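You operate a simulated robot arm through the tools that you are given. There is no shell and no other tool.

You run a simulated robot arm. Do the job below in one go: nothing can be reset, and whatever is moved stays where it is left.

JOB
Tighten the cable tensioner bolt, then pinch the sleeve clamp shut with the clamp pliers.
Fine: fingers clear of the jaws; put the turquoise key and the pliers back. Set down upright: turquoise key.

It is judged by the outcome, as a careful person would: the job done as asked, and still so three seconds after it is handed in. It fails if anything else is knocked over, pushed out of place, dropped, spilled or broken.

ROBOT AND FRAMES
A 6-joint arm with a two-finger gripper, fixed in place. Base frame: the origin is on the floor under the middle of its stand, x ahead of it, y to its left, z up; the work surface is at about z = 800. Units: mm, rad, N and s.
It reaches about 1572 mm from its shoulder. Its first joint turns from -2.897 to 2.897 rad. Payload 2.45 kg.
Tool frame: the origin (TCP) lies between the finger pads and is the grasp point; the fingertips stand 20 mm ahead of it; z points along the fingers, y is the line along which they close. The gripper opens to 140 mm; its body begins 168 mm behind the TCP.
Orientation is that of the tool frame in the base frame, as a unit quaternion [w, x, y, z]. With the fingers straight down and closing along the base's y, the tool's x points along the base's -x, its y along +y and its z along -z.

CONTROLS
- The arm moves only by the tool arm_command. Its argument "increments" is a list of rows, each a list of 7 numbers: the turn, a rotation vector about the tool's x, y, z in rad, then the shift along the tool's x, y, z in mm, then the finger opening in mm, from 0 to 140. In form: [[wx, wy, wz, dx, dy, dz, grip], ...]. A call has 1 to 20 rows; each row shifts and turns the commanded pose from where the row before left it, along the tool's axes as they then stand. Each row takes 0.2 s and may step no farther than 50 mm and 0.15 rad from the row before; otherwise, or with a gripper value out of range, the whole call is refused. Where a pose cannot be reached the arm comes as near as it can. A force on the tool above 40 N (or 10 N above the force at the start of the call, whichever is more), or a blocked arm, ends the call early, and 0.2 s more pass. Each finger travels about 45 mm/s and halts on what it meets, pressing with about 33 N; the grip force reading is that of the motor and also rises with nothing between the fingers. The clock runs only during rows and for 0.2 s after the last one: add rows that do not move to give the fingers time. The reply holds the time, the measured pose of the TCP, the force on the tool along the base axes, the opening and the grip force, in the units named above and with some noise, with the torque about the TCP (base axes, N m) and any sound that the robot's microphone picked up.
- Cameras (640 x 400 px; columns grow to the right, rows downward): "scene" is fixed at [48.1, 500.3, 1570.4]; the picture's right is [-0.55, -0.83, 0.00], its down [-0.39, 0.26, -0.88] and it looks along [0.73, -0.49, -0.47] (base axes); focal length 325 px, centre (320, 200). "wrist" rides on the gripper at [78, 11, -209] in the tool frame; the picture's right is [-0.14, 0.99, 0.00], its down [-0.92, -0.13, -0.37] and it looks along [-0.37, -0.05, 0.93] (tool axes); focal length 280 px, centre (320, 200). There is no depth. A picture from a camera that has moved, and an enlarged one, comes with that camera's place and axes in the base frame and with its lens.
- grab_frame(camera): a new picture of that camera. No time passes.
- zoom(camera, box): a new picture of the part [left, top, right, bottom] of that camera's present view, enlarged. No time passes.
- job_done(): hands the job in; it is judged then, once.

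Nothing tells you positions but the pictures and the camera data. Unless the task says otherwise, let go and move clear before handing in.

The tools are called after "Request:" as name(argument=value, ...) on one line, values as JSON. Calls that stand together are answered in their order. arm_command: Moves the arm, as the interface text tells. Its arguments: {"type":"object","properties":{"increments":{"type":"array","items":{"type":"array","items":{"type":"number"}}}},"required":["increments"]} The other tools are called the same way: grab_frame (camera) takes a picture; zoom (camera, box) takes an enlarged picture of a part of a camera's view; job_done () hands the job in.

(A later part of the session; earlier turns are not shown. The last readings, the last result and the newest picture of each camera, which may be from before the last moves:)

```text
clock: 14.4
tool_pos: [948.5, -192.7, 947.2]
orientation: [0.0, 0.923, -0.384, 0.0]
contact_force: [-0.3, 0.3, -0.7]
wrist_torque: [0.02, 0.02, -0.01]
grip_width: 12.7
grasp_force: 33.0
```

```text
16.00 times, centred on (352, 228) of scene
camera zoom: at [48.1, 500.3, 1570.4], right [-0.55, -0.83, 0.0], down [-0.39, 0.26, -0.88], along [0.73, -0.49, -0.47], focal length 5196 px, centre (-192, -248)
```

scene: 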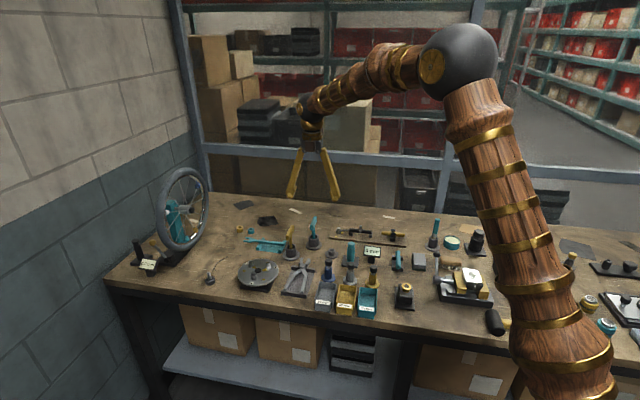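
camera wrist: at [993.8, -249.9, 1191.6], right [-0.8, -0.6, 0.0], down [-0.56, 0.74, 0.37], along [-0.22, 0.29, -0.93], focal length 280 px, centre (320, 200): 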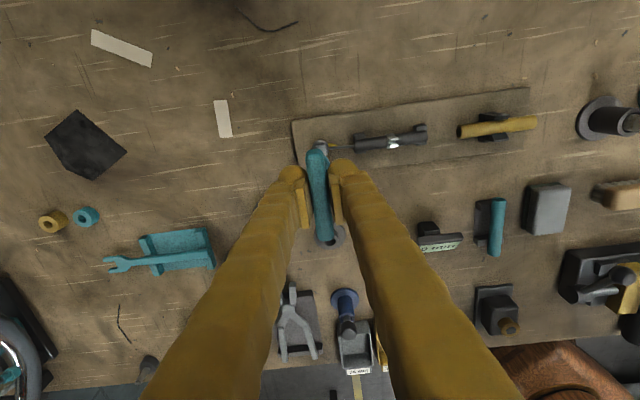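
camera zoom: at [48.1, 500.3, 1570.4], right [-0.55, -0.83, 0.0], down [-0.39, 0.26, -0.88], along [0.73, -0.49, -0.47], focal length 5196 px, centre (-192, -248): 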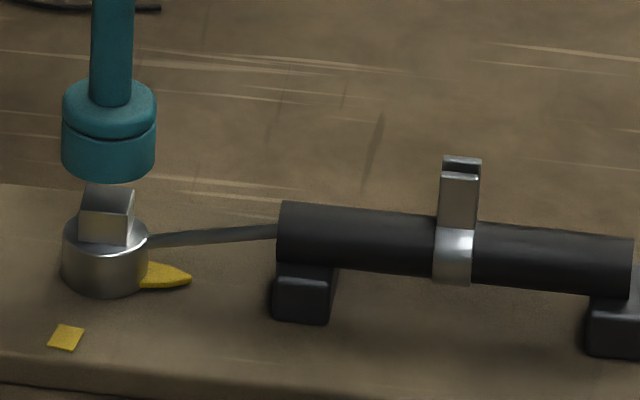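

The socket now lines up with the head to within about 0.5 mm in both cameras. I'll lower it gently in small steps, watching force and depth.

Request:
arm_command(increments=[[0, 0, 0, 0, 0.3, 5, 0], [0, 0, 0, 0, 0, 5, 0], [0, 0, 0, 0, 0, 2, 0], [0, 0, 0, 0, 0, 2, 0], [0, 0, 0, 0, 0, 2, 0], [0, 0, 0, 0, 0, 0, 0]])

Request:
zoom(camera="scene", box=[342, 218, 362, 238])

Request:
zoom(camera="wrist", box=[312, 138, 344, 162])

```text
clock: 15.8
tool_pos: [948.5, -192.8, 929.8]
orientation: [0.0, 0.924, -0.384, 0.001]
contact_force: [-3.1, 3.4, -2.9]
wrist_torque: [0.46, 0.46, 0.04]
grip_width: 13.0
grasp_force: 32.7
```

```text
16.00 times, centred on (352, 228) of scene
camera zoom: at [48.1, 500.3, 1570.4], right [-0.55, -0.83, 0.0], down [-0.39, 0.26, -0.88], along [0.73, -0.49, -0.47], focal length 5196 px, centre (-192, -248)
```

zoom: 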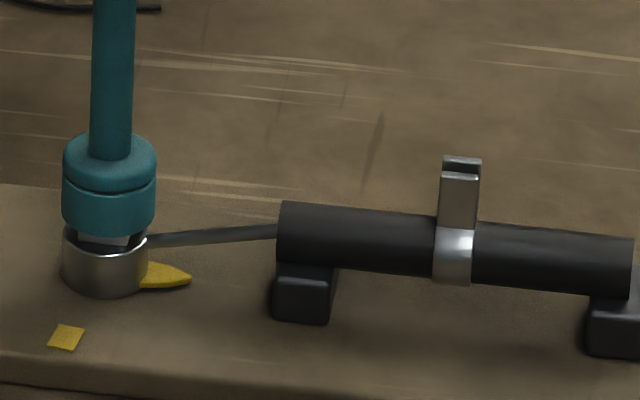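

```text
16.00 times, centred on (328, 150) of wrist
camera zoom: at [997.5, -255.9, 1139.3], right [-0.8, -0.6, 0.0], down [-0.56, 0.74, 0.37], along [-0.22, 0.29, -0.93], focal length 4486 px, centre (192, 1000)
```

zoom: 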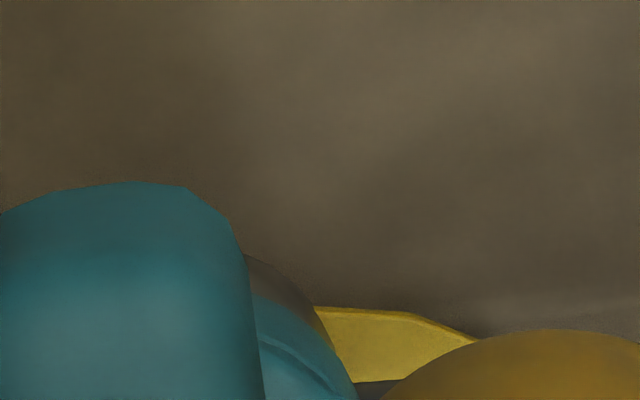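

The socket is sliding onto the square head with a light side load. I'll shift about 1 mm back along the bar to ease it and keep lowering.

Request:
arm_command(increments=[[0, 0, 0, -1.0, 0, 0, 0], [0, 0, 0, 0, 0, 2, 0], [0, 0, 0, 0, 0, 2, 0], [0, 0, 0, 0, 0, 0, 0]])

Request:
zoom(camera="scene", box=[342, 218, 362, 238])

Request:
zoom(camera="wrist", box=[312, 138, 344, 162])

```text
clock: 16.8
tool_pos: [949.0, -191.0, 929.0]
orientation: [0.0, 0.923, -0.384, 0.0]
contact_force: [5.4, -5.7, 2.0]
wrist_torque: [-0.58, -0.59, 0.03]
grip_width: 12.9
grasp_force: 32.7
```

```text
16.00 times, centred on (352, 228) of scene
camera zoom: at [48.1, 500.3, 1570.4], right [-0.55, -0.83, 0.0], down [-0.39, 0.26, -0.88], along [0.73, -0.49, -0.47], focal length 5196 px, centre (-192, -248)
```

zoom: 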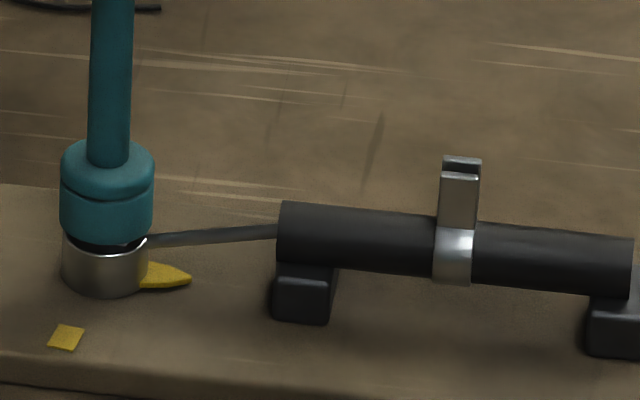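

```text
16.00 times, centred on (328, 150) of wrist
camera zoom: at [996.7, -254.9, 1137.7], right [-0.8, -0.6, 0.0], down [-0.56, 0.74, 0.37], along [-0.22, 0.29, -0.93], focal length 4486 px, centre (192, 1000)
```

zoom: 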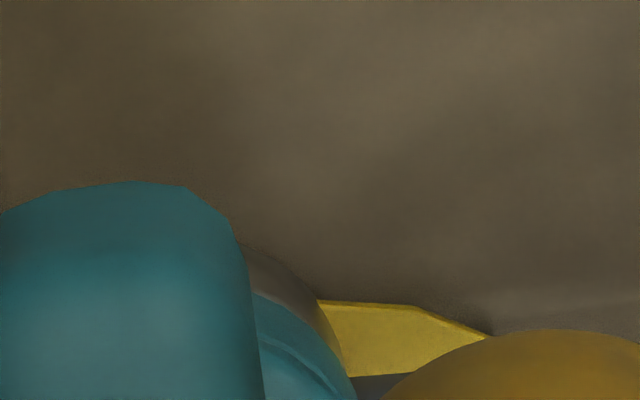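

Request:
arm_command(increments=[[0, 0, 0, 0.6, 0, 0, 0], [0, 0, 0, 0, 0, 1, 0], [0, 0, 0, 0, 0, 1, 0], [0, 0, 0, 0, 0, 1, 0], [0, 0, 0, 0, 0, 0, 0]])

Request:
zoom(camera="scene", box=[342, 218, 362, 238])

Request:
zoom(camera="wrist", box=[312, 138, 344, 162])

```text
clock: 18.0
tool_pos: [948.2, -191.7, 924.6]
orientation: [0.0, 0.924, -0.383, 0.0]
contact_force: [-2.7, 0.5, 13.1]
wrist_torque: [0.07, 0.11, 0.02]
grip_width: 12.9
grasp_force: 33.5
```

```text
16.00 times, centred on (352, 228) of scene
camera zoom: at [48.1, 500.3, 1570.4], right [-0.55, -0.83, 0.0], down [-0.39, 0.26, -0.88], along [0.73, -0.49, -0.47], focal length 5196 px, centre (-192, -248)
```

zoom: 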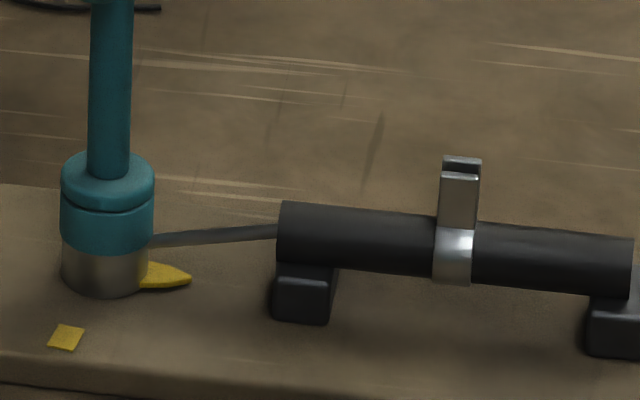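

```text
16.00 times, centred on (328, 150) of wrist
camera zoom: at [996.9, -254.7, 1134.1], right [-0.8, -0.6, 0.0], down [-0.56, 0.74, 0.37], along [-0.22, 0.29, -0.93], focal length 4486 px, centre (192, 1000)
```

zoom: 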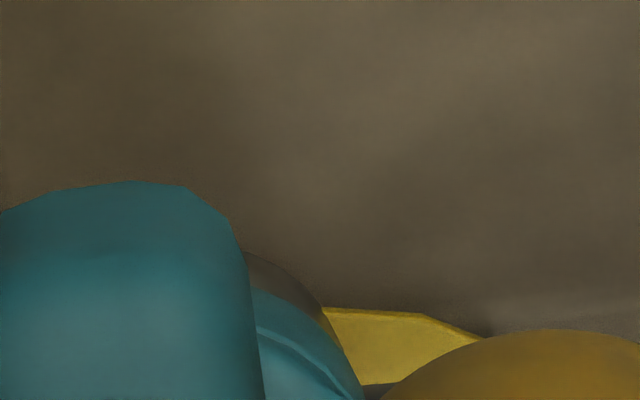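

The socket is fully seated on the collar. I'll relieve the downward push slightly and start turning clockwise (positive about tool z).

Request:
arm_command(increments=[[0, 0, 0, 0, 0, -0.5, 0], [0, 0, 0.08, 0, 0, 0, 0], [0, 0, 0.1, 0, 0, 0, 0], [0, 0, 0.1, 0, 0, 0, 0], [0, 0, 0.1, 0, 0, 0, 0], [0, 0, 0, 0, 0, 0, 0]])

Request:
zoom(camera="scene", box=[342, 218, 362, 238])

Request:
grab_frame(camera="wrist")

```text
clock: 19.4
tool_pos: [948.2, -193.1, 925.2]
orientation: [0.0, 0.834, -0.551, 0.0]
contact_force: [1.6, -5.9, 0.0]
wrist_torque: [-0.55, -0.23, 0.04]
grip_width: 12.7
grasp_force: 33.0
```

```text
16.00 times, centred on (352, 228) of scene
camera zoom: at [48.1, 500.3, 1570.4], right [-0.55, -0.83, 0.0], down [-0.39, 0.26, -0.88], along [0.73, -0.49, -0.47], focal length 5196 px, centre (-192, -248)
```

zoom: 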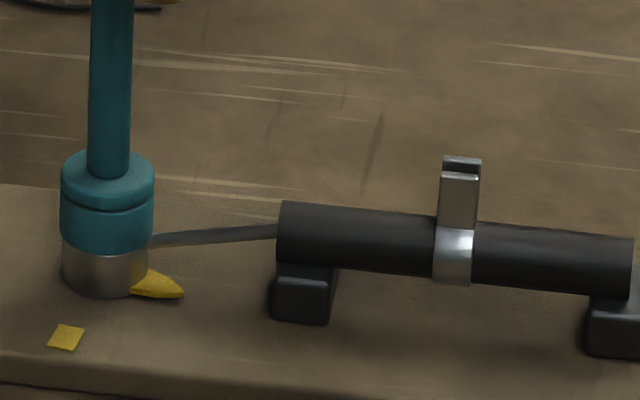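

```text
taken
camera wrist: at [969.8, -268.3, 1134.1], right [-0.96, -0.26, 0.0], down [-0.24, 0.9, 0.37], along [-0.1, 0.36, -0.93], focal length 280 px, centre (320, 200)
```

wrist: 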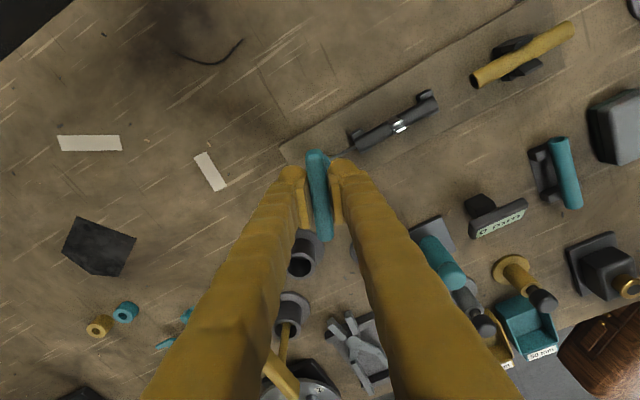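

The bolt and its pointer turn with the key at low torque. I'll continue clockwise with a small lateral correction.

Request:
arm_command(increments=[[0, 0, 0.1, 0.4, 0, 0, 0], [0, 0, 0.12, 0, 0, 0, 0], [0, 0, 0.12, 0, 0, 0, 0], [0, 0, 0.12, 0, 0, 0, 0], [0, 0, 0.12, 0, 0, 0, 0], [0, 0, 0.12, 0, 0, 0, 0], [0, 0, 0, 0, 0, 0, 0]])

Request:
zoom(camera="scene", box=[342, 218, 362, 238])

```text
clock: 21.0
tool_pos: [947.8, -192.7, 926.3]
orientation: [0.001, -0.595, 0.804, 0.0]
contact_force: [0.1, 3.3, -2.6]
wrist_torque: [0.31, 0.0, 0.01]
grip_width: 12.7
grasp_force: 32.9
```

```text
16.00 times, centred on (352, 228) of scene
camera zoom: at [48.1, 500.3, 1570.4], right [-0.55, -0.83, 0.0], down [-0.39, 0.26, -0.88], along [0.73, -0.49, -0.47], focal length 5196 px, centre (-192, -248)
```

zoom: 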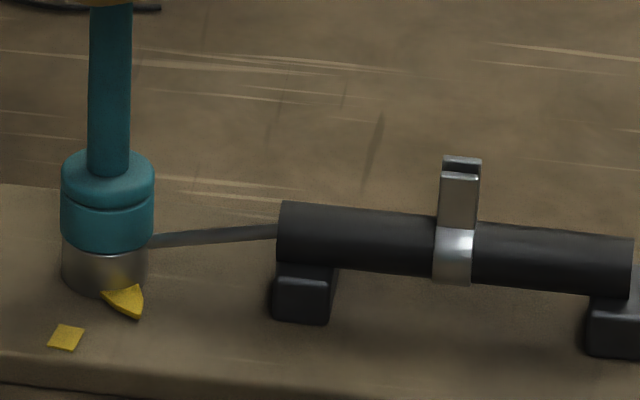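

About 62° done, and the pointer is roughly 40° short of the mark. I'll continue 30° and look again.

Request:
arm_command(increments=[[0, 0, 0.1, -0.2, 0, 0, 0], [0, 0, 0.1, 0, 0, 0, 0], [0, 0, 0.1, 0, 0, 0, 0], [0, 0, 0.1, 0, 0, 0, 0], [0, 0, 0.1, 0, 0, 0, 0], [0, 0, 0, 0, 0, 0, 0]])

Request:
zoom(camera="scene", box=[342, 220, 358, 236])

Request:
grab_frame(camera="wrist")

```text
clock: 22.4
tool_pos: [948.2, -192.9, 926.8]
orientation: [0.0, -0.377, 0.926, 0.0]
contact_force: [-3.5, -4.2, 0.4]
wrist_torque: [-0.36, 0.45, 0.07]
grip_width: 12.7
grasp_force: 33.0
```

```text
16.00 times, centred on (350, 228) of scene
camera zoom: at [48.1, 500.3, 1570.4], right [-0.55, -0.83, 0.0], down [-0.39, 0.26, -0.88], along [0.73, -0.49, -0.47], focal length 5196 px, centre (-160, -248)
```

zoom: 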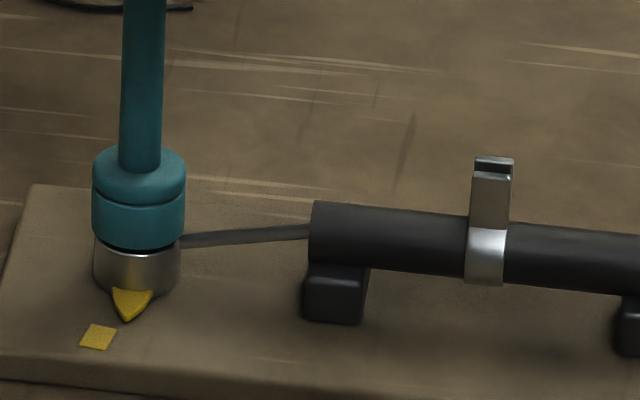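

```text
taken
camera wrist: at [884.9, -240.2, 1135.0], right [-0.59, 0.8, 0.0], down [0.75, 0.55, 0.37], along [0.3, 0.22, -0.93], focal length 280 px, centre (320, 200)
```

wrist: 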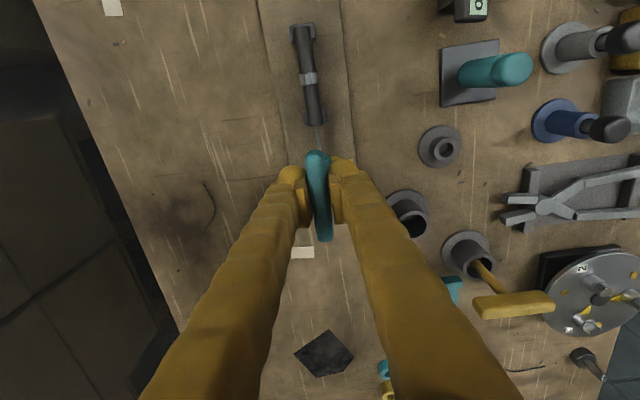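

The pointer is about 12° short of the mark. I'll turn on in small steps.

Request:
arm_command(increments=[[0, 0, 0.1, 0.3, 0, 0, 0], [0, 0, 0.1, 0, 0, 0, 0], [0, 0, 0, 0, 0, 0, 0], [0, 0, 0, 0, 0, 0, 0]])

Request:
zoom(camera="scene", box=[342, 222, 354, 234])

Request:
zoom(camera="wrist", box=[290, 120, 370, 170])

```text
clock: 23.4
tool_pos: [948.4, -193.9, 925.6]
orientation: [0.0, -0.284, 0.959, 0.0]
contact_force: [-3.0, -1.2, 1.7]
wrist_torque: [-0.08, 0.21, 0.05]
grip_width: 12.8
grasp_force: 33.5
```

```text
16.00 times, centred on (348, 228) of scene
camera zoom: at [48.1, 500.3, 1570.4], right [-0.55, -0.83, 0.0], down [-0.39, 0.26, -0.88], along [0.73, -0.49, -0.47], focal length 5196 px, centre (-128, -248)
```

zoom: 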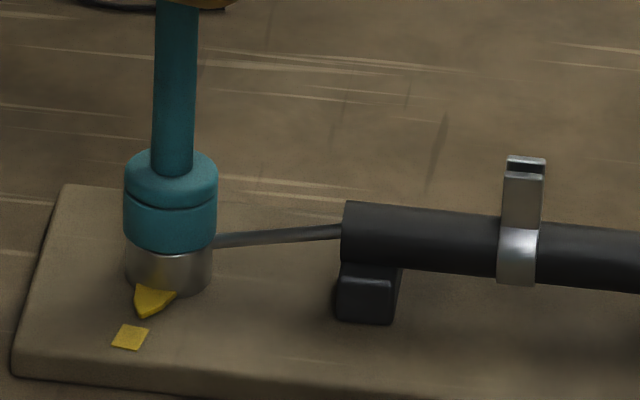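

```text
8.00 times, centred on (330, 145) of wrist
camera zoom: at [877.1, -227.1, 1133.7], right [-0.42, 0.91, 0.0], down [0.84, 0.39, 0.37], along [0.33, 0.16, -0.93], focal length 2243 px, centre (240, 640)
```

zoom: 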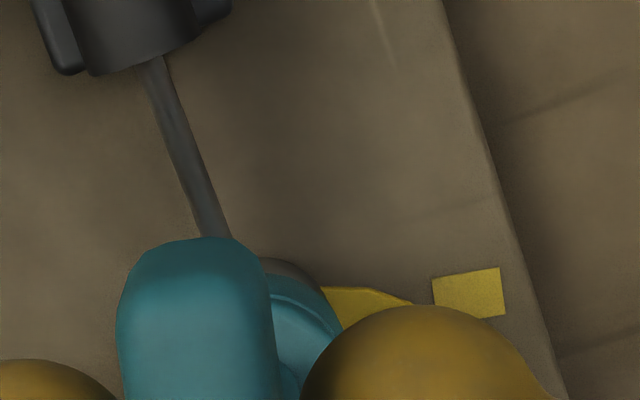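

The pointer now appears to point at the mark, after about 102°. I'll lift the key off and look at it unobstructed before deciding on fine trim.

Request:
arm_command(increments=[[0, 0, 0, 0.2, 0, -2, 0], [0, 0, 0, 0, 0, -6, 0], [0, 0, 0, 0, 0, -10, 0], [0, 0, 0, 0, 0, -15, 0], [0, 0, 0, 0, 0, 0, 0]])

Request:
zoom(camera="scene", box=[342, 218, 362, 238])

Request:
zoom(camera="wrist", box=[290, 110, 370, 160])

```text
clock: 24.6
tool_pos: [948.3, -193.3, 959.0]
orientation: [0.0, -0.284, 0.959, 0.0]
contact_force: [0.6, 0.4, -0.5]
wrist_torque: [0.02, 0.0, -0.02]
grip_width: 13.0
grasp_force: 32.2
```

```text
16.00 times, centred on (352, 228) of scene
camera zoom: at [48.1, 500.3, 1570.4], right [-0.55, -0.83, 0.0], down [-0.39, 0.26, -0.88], along [0.73, -0.49, -0.47], focal length 5196 px, centre (-192, -248)
```

zoom: 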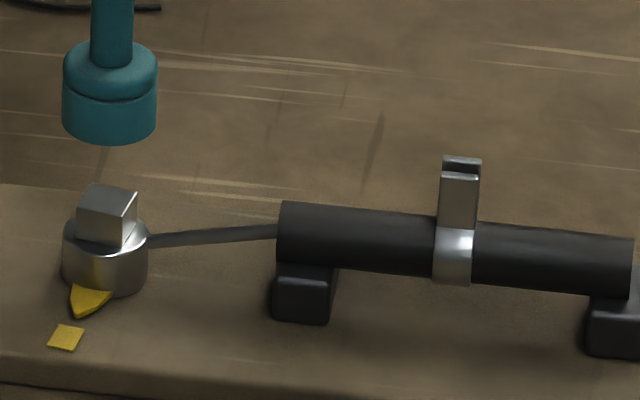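

```text
8.00 times, centred on (330, 135) of wrist
camera zoom: at [877.1, -226.6, 1166.3], right [-0.42, 0.91, 0.0], down [0.84, 0.39, 0.37], along [0.33, 0.16, -0.93], focal length 2243 px, centre (240, 720)
```

zoom: 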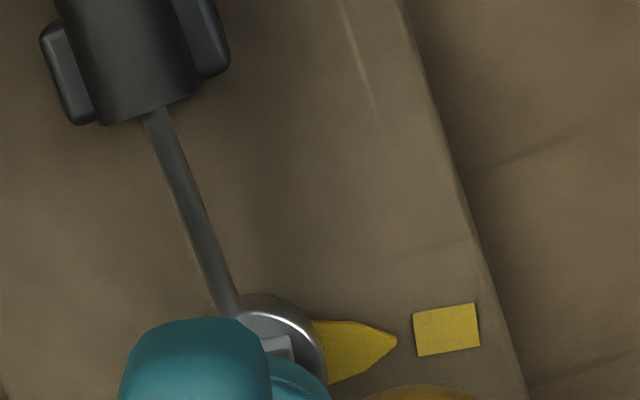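

The pointer lines up with the yellow mark, so the tensioner is tight as indicated. Now I'll lift the key higher and rotate back to the original bar orientation before returning it.

Request:
arm_command(increments=[[0, 0, 0, 0, 0, -15, 0], [0, 0, 0, 0, 0, -15, 0], [0, 0, -0.145, 0, 0, 0, 0], [0, 0, -0.15, 0, 0, 0, 0], [0, 0, -0.15, 0, 0, 0, 0], [0, 0, -0.15, 0, 0, 0, 0], [0, 0, -0.15, 0, 0, 0, 0], [0, 0, -0.15, 0, 0, 0, 0], [0, 0, -0.15, 0, 0, 0, 0], [0, 0, -0.15, 0, 0, 0, 0], [0, 0, -0.15, 0, 0, 0, 0], [0, 0, -0.15, 0, 0, 0, 0], [0, 0, -0.145, 0, 0, 0, 0], [0, 0, -0.14, 0, 0, 0, 0], [0, 0, 0, 0, 0, 0, 0], [0, 0, 0, 0, 0, 0, 0]])

Request:
grab_frame(camera="wrist")

Request:
zoom(camera="scene", box=[290, 190, 370, 250])

```text
clock: 28.0
tool_pos: [948.1, -194.4, 988.7]
orientation: [0.0, 0.924, -0.383, 0.0]
contact_force: [0.0, -0.1, -1.0]
wrist_torque: [-0.01, 0.0, 0.0]
grip_width: 12.8
grasp_force: 33.3
```

```text
taken
camera wrist: at [996.5, -256.6, 1197.2], right [-0.8, -0.6, 0.0], down [-0.56, 0.74, 0.37], along [-0.22, 0.29, -0.93], focal length 280 px, centre (320, 200)
```

wrist: 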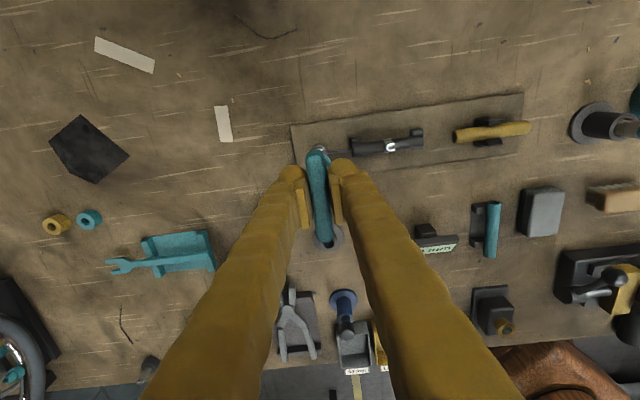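

```text
6.67 times, centred on (330, 220) of scene
camera zoom: at [48.1, 500.3, 1570.4], right [-0.55, -0.83, 0.0], down [-0.39, 0.26, -0.88], along [0.73, -0.49, -0.47], focal length 2165 px, centre (253, 67)
```

zoom: 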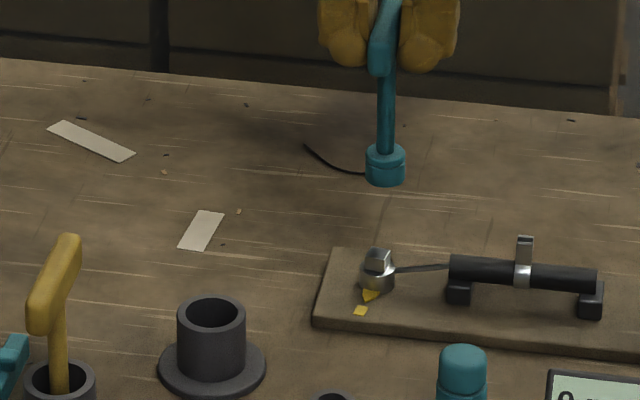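

Request:
arm_command(increments=[[0, 0, 0, -32.1, -28.5, 0, 0], [0, 0, 0, -32.1, -28.5, 0, 0], [0, 0, 0, -32, -28.5, 0, 0], [0, 0, 0, 0, 0, 0, 0], [0, 0, 0, 0, 0, 0, 0]])

Request:
zoom(camera="wrist", box=[280, 110, 360, 170])

Request:
zoom(camera="scene", box=[298, 212, 330, 252])

```text
clock: 29.2
tool_pos: [938.5, -63.8, 986.6]
orientation: [0.0, 0.923, -0.384, 0.0]
contact_force: [-0.9, 0.4, -0.8]
wrist_torque: [-0.01, -0.01, 0.03]
grip_width: 12.9
grasp_force: 33.2
```

```text
6.67 times, centred on (320, 140) of wrist
camera zoom: at [985.9, -126.7, 1195.7], right [-0.8, -0.6, 0.0], down [-0.56, 0.74, 0.37], along [-0.22, 0.29, -0.93], focal length 1869 px, centre (320, 600)
```

zoom: 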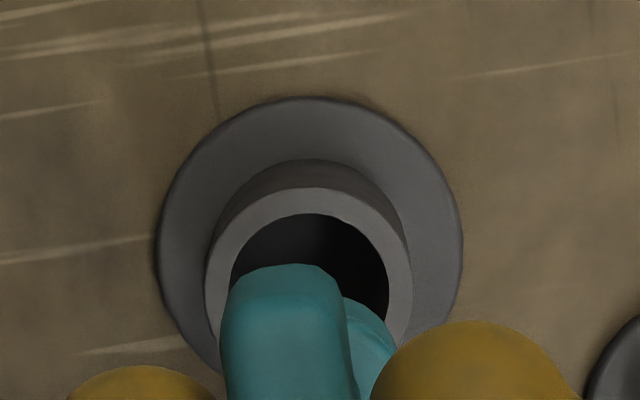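

```text
10.00 times, centred on (314, 232) of scene
camera zoom: at [48.1, 500.3, 1570.4], right [-0.55, -0.83, 0.0], down [-0.39, 0.26, -0.88], along [0.73, -0.49, -0.47], focal length 3247 px, centre (380, -120)
```

zoom: 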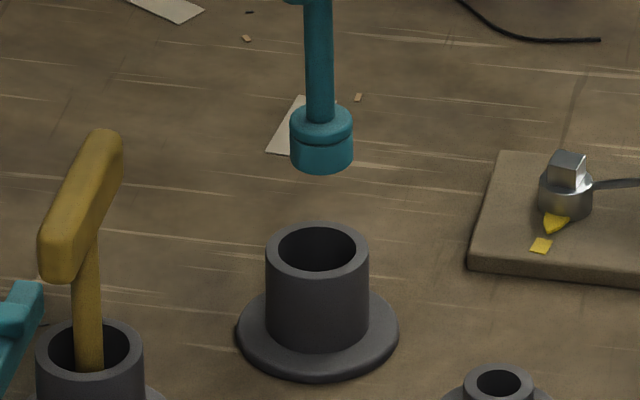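

The key is nearly over its holder. I'll correct by about (+4,-1) and lower until just above the rim for a check.

Request:
arm_command(increments=[[0, 0, 0, 3.7, -2, 10, 0], [0, 0, 0, 0, 0, 15, 0], [0, 0, 0, 0, 0, 12, 0], [0, 0, 0, 0, 0, 0, 0], [0, 0, 0, 0, 0, 0, 0]])

Request:
zoom(camera="wrist", box=[280, 110, 360, 170])

Request:
zoom(camera="scene", box=[298, 212, 330, 252])

```text
clock: 30.4
tool_pos: [944.9, -65.2, 952.1]
orientation: [0.001, 0.924, -0.383, 0.0]
contact_force: [-0.2, -0.1, -1.5]
wrist_torque: [-0.01, 0.04, 0.03]
grip_width: 12.5
grasp_force: 33.5
```

```text
6.67 times, centred on (320, 140) of wrist
camera zoom: at [992.9, -129.0, 1159.9], right [-0.8, -0.6, 0.0], down [-0.56, 0.74, 0.37], along [-0.22, 0.29, -0.93], focal length 1869 px, centre (320, 600)
```

zoom: 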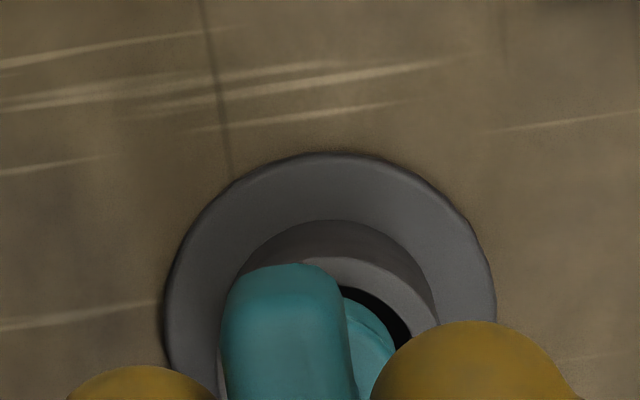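

```text
10.00 times, centred on (314, 232) of scene
camera zoom: at [48.1, 500.3, 1570.4], right [-0.55, -0.83, 0.0], down [-0.39, 0.26, -0.88], along [0.73, -0.49, -0.47], focal length 3247 px, centre (380, -120)
```

zoom: 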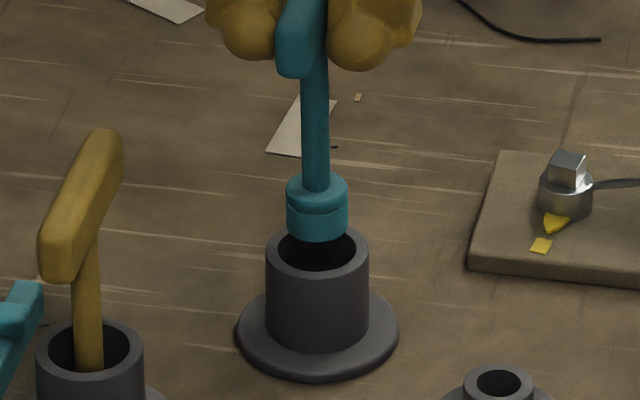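

The socket is above the holder mouth. I'll shift about 2 mm toward the centre and lower into the tube.

Request:
arm_command(increments=[[0, 0, 0, -1.8, 0.4, 0, 0], [0, 0, 0, 0, 0, 5, 0], [0, 0, 0, 0, 0, 5, 0], [0, 0, 0, 0, 0, 8, 0], [0, 0, 0, 0, 0, 8, 0], [0, 0, 0, 0, 0, 0, 0]])

Request:
zoom(camera="wrist", box=[280, 110, 360, 170])

Request:
zoom(camera="scene", box=[298, 212, 330, 252])

```text
clock: 31.8
tool_pos: [944.1, -64.4, 926.1]
orientation: [0.0, 0.924, -0.383, 0.0]
contact_force: [-1.5, 0.3, -1.6]
wrist_torque: [0.0, 0.04, -0.01]
grip_width: 12.8
grasp_force: 33.3
```

```text
6.67 times, centred on (320, 140) of wrist
camera zoom: at [992.1, -127.0, 1134.6], right [-0.8, -0.6, 0.0], down [-0.56, 0.74, 0.37], along [-0.22, 0.29, -0.93], focal length 1869 px, centre (320, 600)
```

zoom: 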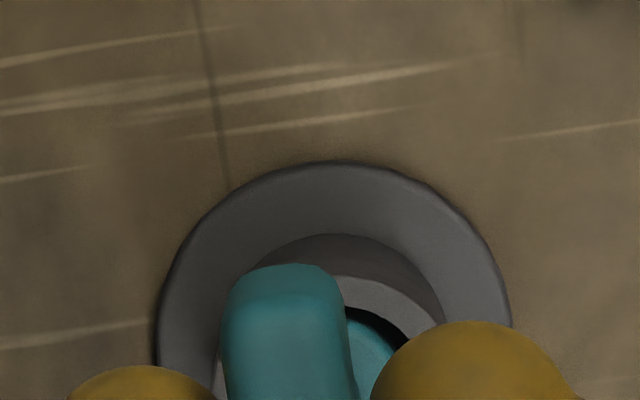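

```text
10.00 times, centred on (314, 232) of scene
camera zoom: at [48.1, 500.3, 1570.4], right [-0.55, -0.83, 0.0], down [-0.39, 0.26, -0.88], along [0.73, -0.49, -0.47], focal length 3247 px, centre (380, -120)
```

zoom: 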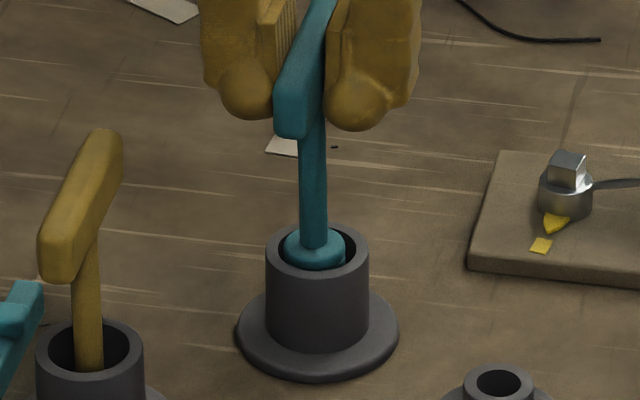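

The socket is inside the tube. I'll lower it to the resting height.

Request:
arm_command(increments=[[0, 0, 0, -0.5, 1.2, 4, 0], [0, 0, 0, 0, 0, 6, 0], [0, 0, 0, 0, 0, 4, 0], [0, 0, 0, 0, 0, 2, 0], [0, 0, 0, 0, 0, 0, 0]])

Request:
zoom(camera="scene", box=[298, 212, 330, 252])

```text
clock: 33.0
tool_pos: [942.1, -66.1, 910.7]
orientation: [0.0, 0.924, -0.383, 0.001]
contact_force: [-0.5, -0.1, -1.2]
wrist_torque: [0.02, 0.02, 0.0]
grip_width: 12.5
grasp_force: 33.5
```

```text
10.00 times, centred on (314, 232) of scene
camera zoom: at [48.1, 500.3, 1570.4], right [-0.55, -0.83, 0.0], down [-0.39, 0.26, -0.88], along [0.73, -0.49, -0.47], focal length 3247 px, centre (380, -120)
```

zoom: 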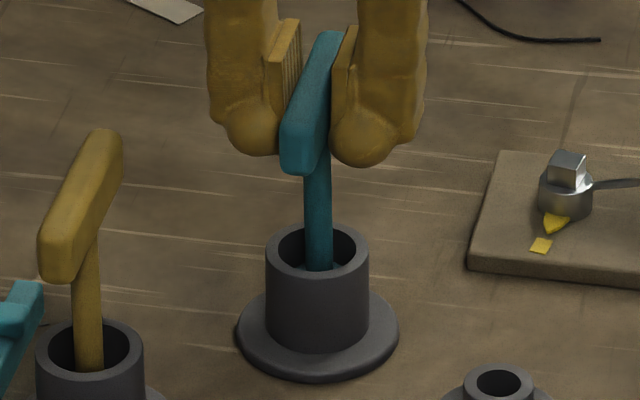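

Request:
arm_command(increments=[[0, 0, 0, 0, 0, 1, 0], [0, 0, 0, 0, 0, 1, 0], [0, 0, 0, 0, 0, 0.7, 0], [0, 0, 0, 0, 0, 0, 0]])

Request:
zoom(camera="scene", box=[298, 212, 330, 252])

Request:
zoom(camera="wrist", box=[280, 110, 360, 170])

```text
clock: 34.0
tool_pos: [942.0, -66.3, 908.3]
orientation: [0.0, 0.923, -0.384, 0.0]
contact_force: [-0.1, 0.0, -1.0]
wrist_torque: [-0.02, 0.0, 0.0]
grip_width: 12.6
grasp_force: 33.4
```

```text
10.00 times, centred on (314, 232) of scene
camera zoom: at [48.1, 500.3, 1570.4], right [-0.55, -0.83, 0.0], down [-0.39, 0.26, -0.88], along [0.73, -0.49, -0.47], focal length 3247 px, centre (380, -120)
```

zoom: 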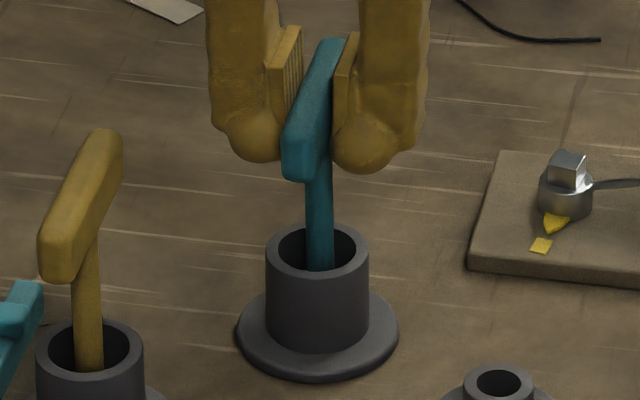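

```text
6.67 times, centred on (320, 140) of wrist
camera zoom: at [990.2, -129.0, 1115.6], right [-0.8, -0.6, 0.0], down [-0.56, 0.74, 0.37], along [-0.22, 0.29, -0.93], focal length 1869 px, centre (320, 600)
```

zoom: 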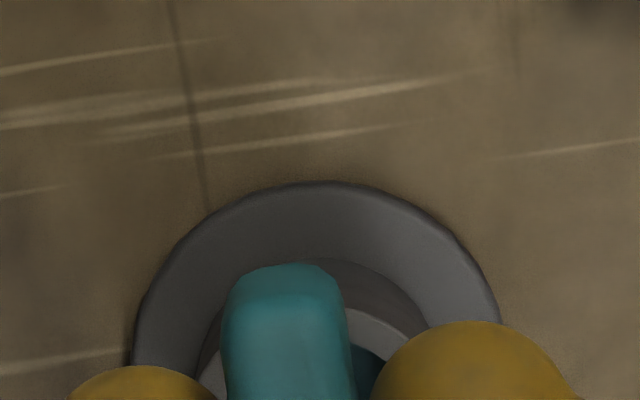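

Request:
arm_command(increments=[[0, 0, 0, 0, 0, 0.7, 0], [0, 0, 0, 0, 0, 0.7, 0], [0, 0, 0, 0, 0, 0, 0]])

Request:
zoom(camera="scene", box=[298, 212, 330, 252])

```text
clock: 34.8
tool_pos: [941.8, -66.2, 905.2]
orientation: [-0.001, 0.923, -0.384, 0.002]
contact_force: [0.2, -3.0, 24.4]
wrist_torque: [-0.07, -0.08, 0.04]
grip_width: 12.9
grasp_force: 32.8
```

```text
10.00 times, centred on (314, 232) of scene
camera zoom: at [48.1, 500.3, 1570.4], right [-0.55, -0.83, 0.0], down [-0.39, 0.26, -0.88], along [0.73, -0.49, -0.47], focal length 3247 px, centre (380, -120)
```

zoom: 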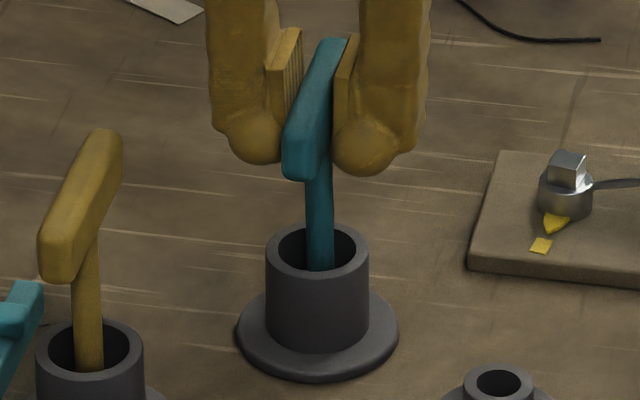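

The key bottomed out (24 N up). I'll unload by 1.2 mm, then open the fingers.

Request:
arm_command(increments=[[0, 0, 0, 0, 0, -1.2, 0], [0, 0, 0, 0, 0, 0, 0], [0, 0, 0, 0, 0, 0, 25], [0, 0, 0, 0, 0, 0, 50], [0, 0, 0, 0, 0, 0, 50], [0, 0, 0, 0, 0, 0, 50], [0, 0, 0, 0, 0, 0, 50]])

Request:
zoom(camera="scene", box=[298, 212, 330, 252])

Request:
zoom(camera="wrist", box=[260, 110, 380, 200])

```text
clock: 36.4
tool_pos: [943.5, -65.1, 906.9]
orientation: [0.001, 0.924, -0.383, 0.0]
contact_force: [0.1, 0.1, 0.0]
wrist_torque: [0.02, 0.03, 0.02]
grip_width: 49.8
grasp_force: 0.1
```

```text
10.00 times, centred on (314, 232) of scene
camera zoom: at [48.1, 500.3, 1570.4], right [-0.55, -0.83, 0.0], down [-0.39, 0.26, -0.88], along [0.73, -0.49, -0.47], focal length 3247 px, centre (380, -120)
```

zoom: 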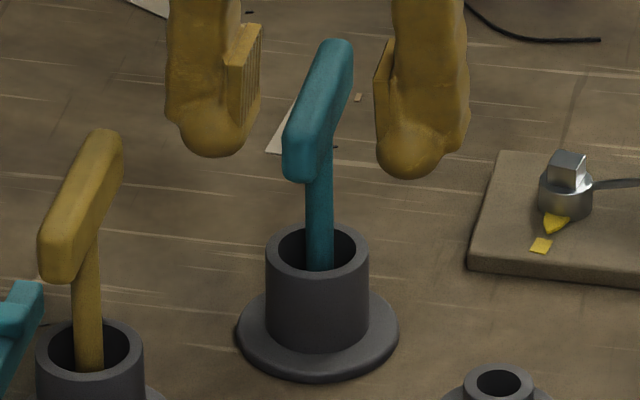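

```text
4.44 times, centred on (320, 155) of wrist
camera zoom: at [990.5, -128.7, 1115.0], right [-0.8, -0.6, 0.0], down [-0.56, 0.74, 0.37], along [-0.22, 0.29, -0.93], focal length 1246 px, centre (320, 400)
```

zoom: 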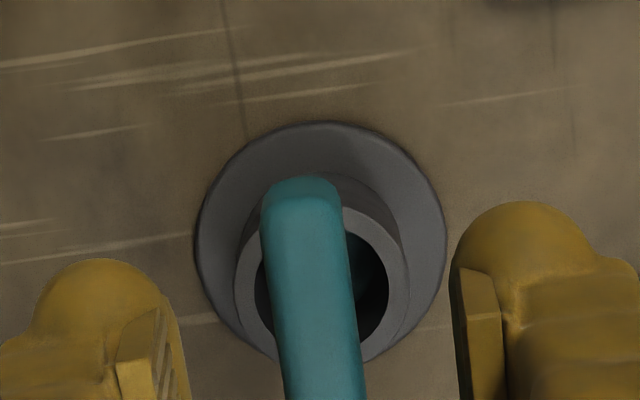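

The key is released and standing upright in its holder. Next I'll rise and move over the pliers tray for a detailed look.

Request:
arm_command(increments=[[0, 0, 0, 0, 0, -30, 60], [0, 0, 0, 0, 0, -40, 100], [0, 0, 0, 0, 0, -40, 140], [0, 0, 0, -45, 0, 0, 140], [0, 0, 0, -45, 0, 0, 140], [0, 0, 0, -45, 0, 0, 140], [0, 0, 0, -20, 0, 0, 140], [0, 0, 0, 0, 0, 0, 140], [0, 0, 0, 0, 0, 0, 140]])

Request:
grab_frame(camera="wrist")

Request:
grab_frame(camera="scene")

```text
clock: 38.4
tool_pos: [832.9, 43.2, 1017.7]
orientation: [-0.001, 0.923, -0.384, 0.0]
contact_force: [-0.1, 0.5, -0.2]
wrist_torque: [0.02, -0.02, 0.02]
grip_width: 140.0
grasp_force: 0.1
```

```text
taken
camera wrist: at [881.8, -19.8, 1225.7], right [-0.8, -0.6, 0.0], down [-0.56, 0.74, 0.37], along [-0.22, 0.29, -0.93], focal length 280 px, centre (320, 200)
```

wrist: 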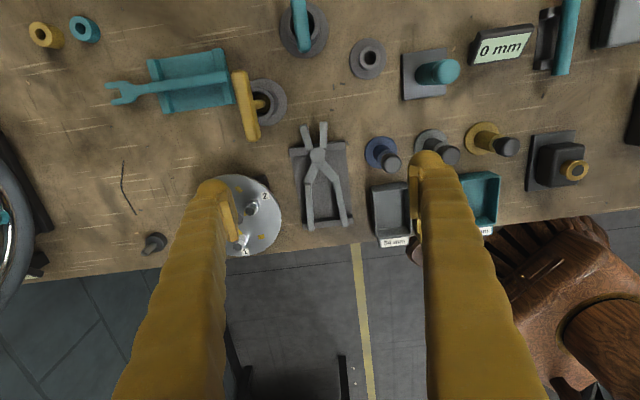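

```text
taken
```

scene: 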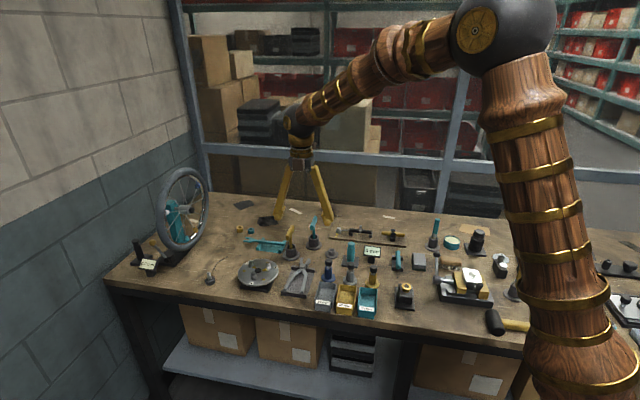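

Request:
zoom(camera="wrist", box=[276, 115, 372, 240])

Request:
zoom(camera="scene", box=[278, 255, 318, 302])

Request:
zoom(camera="wrist", box=[290, 115, 350, 160])

Request:
zoom(camera="wrist", box=[290, 175, 360, 235])

```text
3.20 times, centred on (324, 178) of wrist
camera zoom: at [881.8, -19.8, 1225.7], right [-0.8, -0.6, 0.0], down [-0.56, 0.74, 0.37], along [-0.22, 0.29, -0.93], focal length 897 px, centre (307, 272)
```

zoom: 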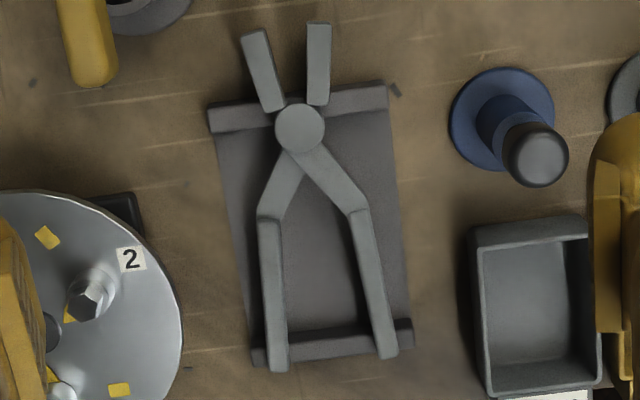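

```text
8.51 times, centred on (298, 278) of scene
camera zoom: at [48.1, 500.3, 1570.4], right [-0.55, -0.83, 0.0], down [-0.39, 0.26, -0.88], along [0.73, -0.49, -0.47], focal length 2764 px, centre (507, -468)
```

zoom: 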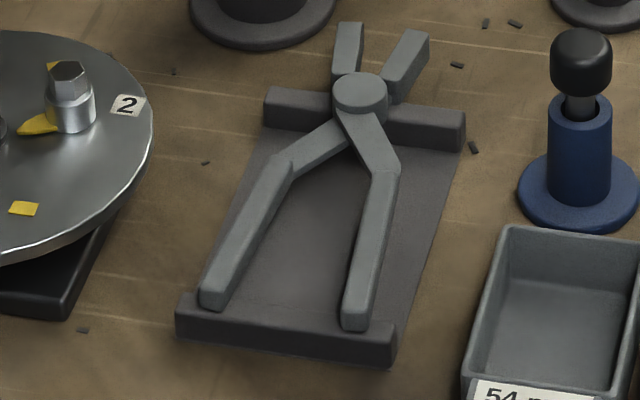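

```text
8.89 times, centred on (320, 138) of wrist
camera zoom: at [881.8, -19.8, 1225.7], right [-0.8, -0.6, 0.0], down [-0.56, 0.74, 0.37], along [-0.22, 0.29, -0.93], focal length 2492 px, centre (320, 756)
```

zoom: 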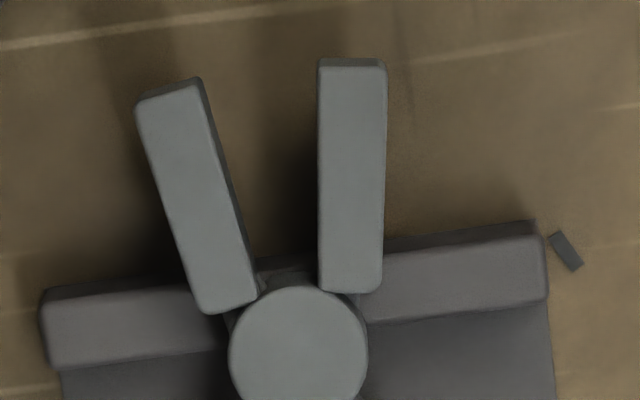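

```text
6.67 times, centred on (325, 205) of wrist
camera zoom: at [881.8, -19.8, 1225.7], right [-0.8, -0.6, 0.0], down [-0.56, 0.74, 0.37], along [-0.22, 0.29, -0.93], focal length 1869 px, centre (287, 167)
```

zoom: 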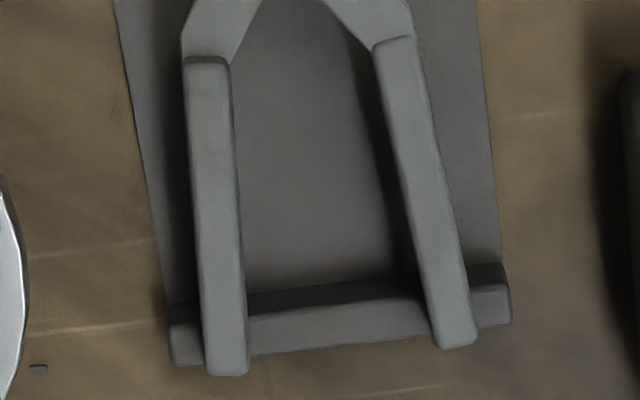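

The pliers lie in the tray along about -45°, jaws toward (+x,-y), pivot near (832,52). The handles span about 58 mm where I plan to grip, around (779,105). I'll move above that point, set the opening to 72, and descend part way.

Request:
arm_command(increments=[[0, 0, 0, -42, -2.2, 0, 100], [0, 0, 0, -41.4, -2.2, 0, 72], [0, 0, 0, 0, 0, 30, 72], [0, 0, 0, 0, 0, 40, 72], [0, 0, 0, 0, 0, 40, 72], [0, 0, 0, 0, 0, 30, 72], [0, 0, 0, 0, 0, 10, 72], [0, 0, 0, 0, 0, 0, 72], [0, 0, 0, 0, 0, 0, 72]])

Request:
grab_frame(camera="wrist")

Request:
zoom(camera="scene", box=[268, 235, 332, 300])

```text
clock: 40.4
tool_pos: [776.3, 108.1, 865.9]
orientation: [-0.001, 0.924, -0.383, 0.0]
contact_force: [0.5, 0.3, -0.1]
wrist_torque: [-0.01, 0.0, -0.04]
grip_width: 72.0
grasp_force: 0.0
```

```text
taken
camera wrist: at [824.6, 44.3, 1074.8], right [-0.8, -0.6, 0.0], down [-0.56, 0.74, 0.37], along [-0.22, 0.29, -0.93], focal length 280 px, centre (320, 200)
```

wrist: 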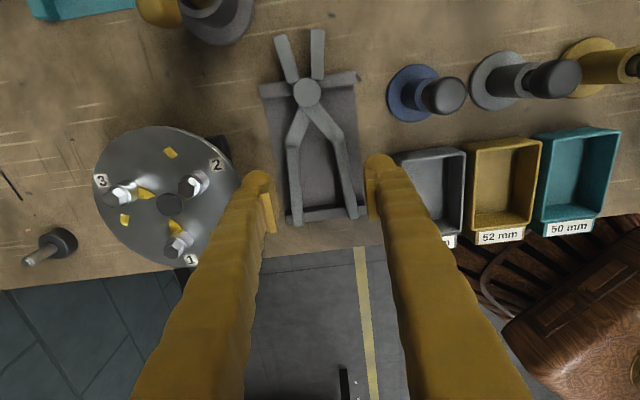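

```text
6.15 times, centred on (300, 268) of scene
camera zoom: at [48.1, 500.3, 1570.4], right [-0.55, -0.83, 0.0], down [-0.39, 0.26, -0.88], along [0.73, -0.49, -0.47], focal length 1998 px, centre (443, -215)
```

zoom: 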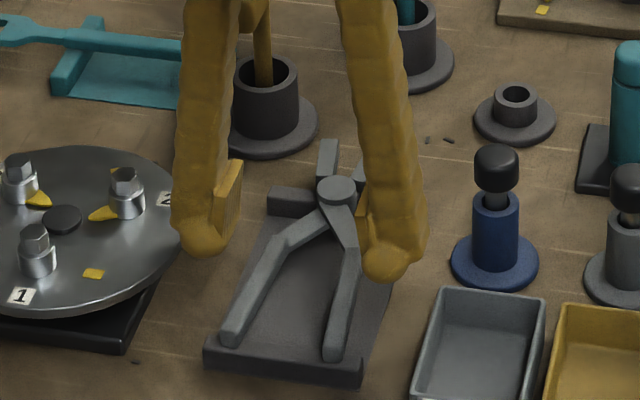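

Request:
zoom(camera="wrist", box=[240, 130, 400, 240])

Request:
zoom(camera="scene", box=[280, 255, 320, 300])

```text
3.64 times, centred on (320, 185) of wrist
camera zoom: at [824.6, 44.3, 1074.8], right [-0.8, -0.6, 0.0], down [-0.56, 0.74, 0.37], along [-0.22, 0.29, -0.93], focal length 1020 px, centre (320, 254)
```

zoom: 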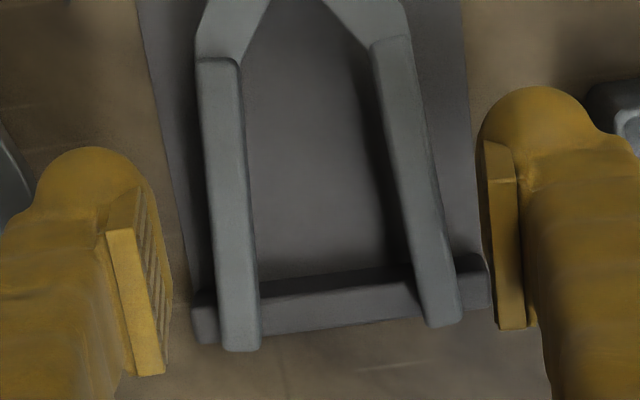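

```text
8.89 times, centred on (300, 278) of scene
camera zoom: at [48.1, 500.3, 1570.4], right [-0.55, -0.83, 0.0], down [-0.39, 0.26, -0.88], along [0.73, -0.49, -0.47], focal length 2887 px, centre (498, -489)
```

zoom: 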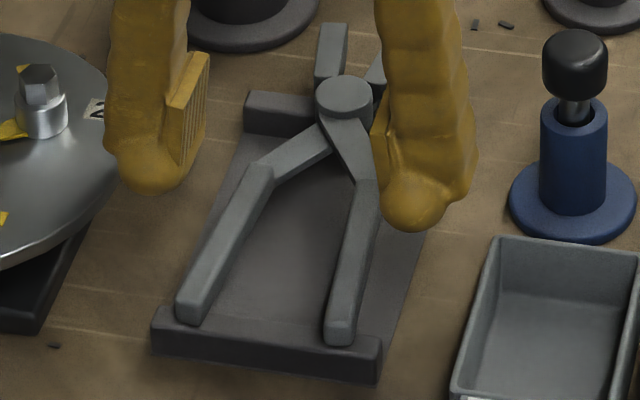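

The handles are centred between the fingers. I'll descend to about z=828 so the pads meet the handle sides while the tips stay above the tray plate.

Request:
arm_command(increments=[[0, 0, 0, 0, 0, 12, 72], [0, 0, 0, 0, 0, 12, 72], [0, 0, 0, 0, 0, 8, 72], [0, 0, 0, 0, 0, 6, 72], [0, 0, 0, 0, 0, 0, 72]])

Request:
grab_frame(camera="wrist")

Request:
zoom(camera="scene", box=[275, 250, 325, 300])

```text
clock: 41.6
tool_pos: [775.4, 107.1, 829.1]
orientation: [0.0, 0.923, -0.384, 0.0]
contact_force: [-0.4, -0.5, -0.4]
wrist_torque: [0.0, -0.03, 0.0]
grip_width: 71.9
grasp_force: 0.1
```

```text
taken
camera wrist: at [824.4, 44.3, 1036.7], right [-0.8, -0.6, 0.0], down [-0.56, 0.74, 0.37], along [-0.22, 0.29, -0.93], focal length 280 px, centre (320, 200)
```

wrist: 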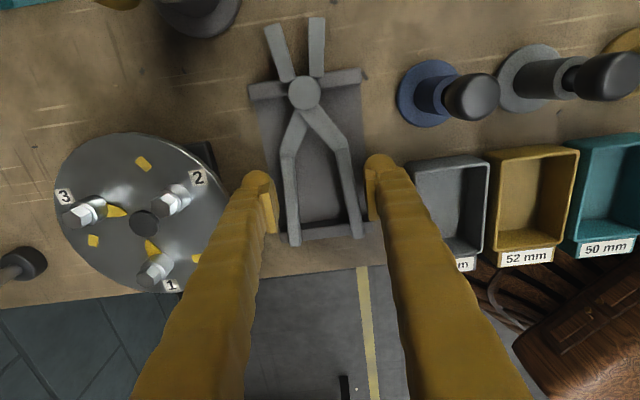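

```text
8.00 times, centred on (300, 275) of scene
camera zoom: at [48.1, 500.3, 1570.4], right [-0.55, -0.83, 0.0], down [-0.39, 0.26, -0.88], along [0.73, -0.49, -0.47], focal length 2598 px, centre (480, -400)
```

zoom: 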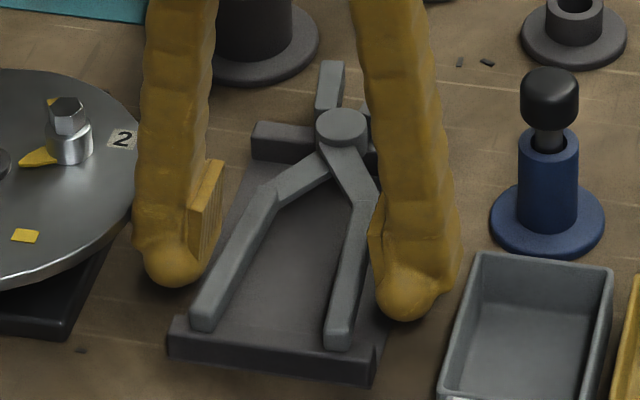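

Request:
arm_command(increments=[[0, 0, 0, 0, 0, 0, 64], [0, 0, 0, 0, 0, 0, 61], [0, 0, 0, 0, 0, 0, 60], [0, 0, 0, 0, 0, 0, 60]])

Request:
zoom(camera="wrist", box=[240, 80, 400, 250])

```text
clock: 42.6
tool_pos: [776.3, 108.0, 829.5]
orientation: [0.0, 0.923, -0.384, 0.0]
contact_force: [0.5, 0.3, -2.5]
wrist_torque: [0.04, 0.0, 0.01]
grip_width: 61.0
grasp_force: 2.4
```

```text
2.35 times, centred on (320, 165) of wrist
camera zoom: at [824.3, 44.3, 1036.6], right [-0.8, -0.6, 0.0], down [-0.56, 0.74, 0.37], along [-0.22, 0.29, -0.93], focal length 660 px, centre (320, 282)
```

zoom: 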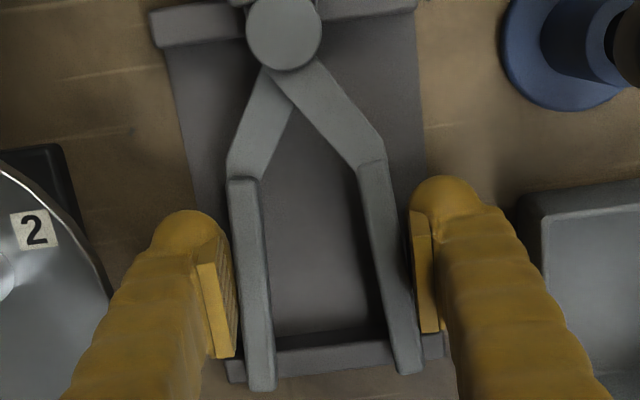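

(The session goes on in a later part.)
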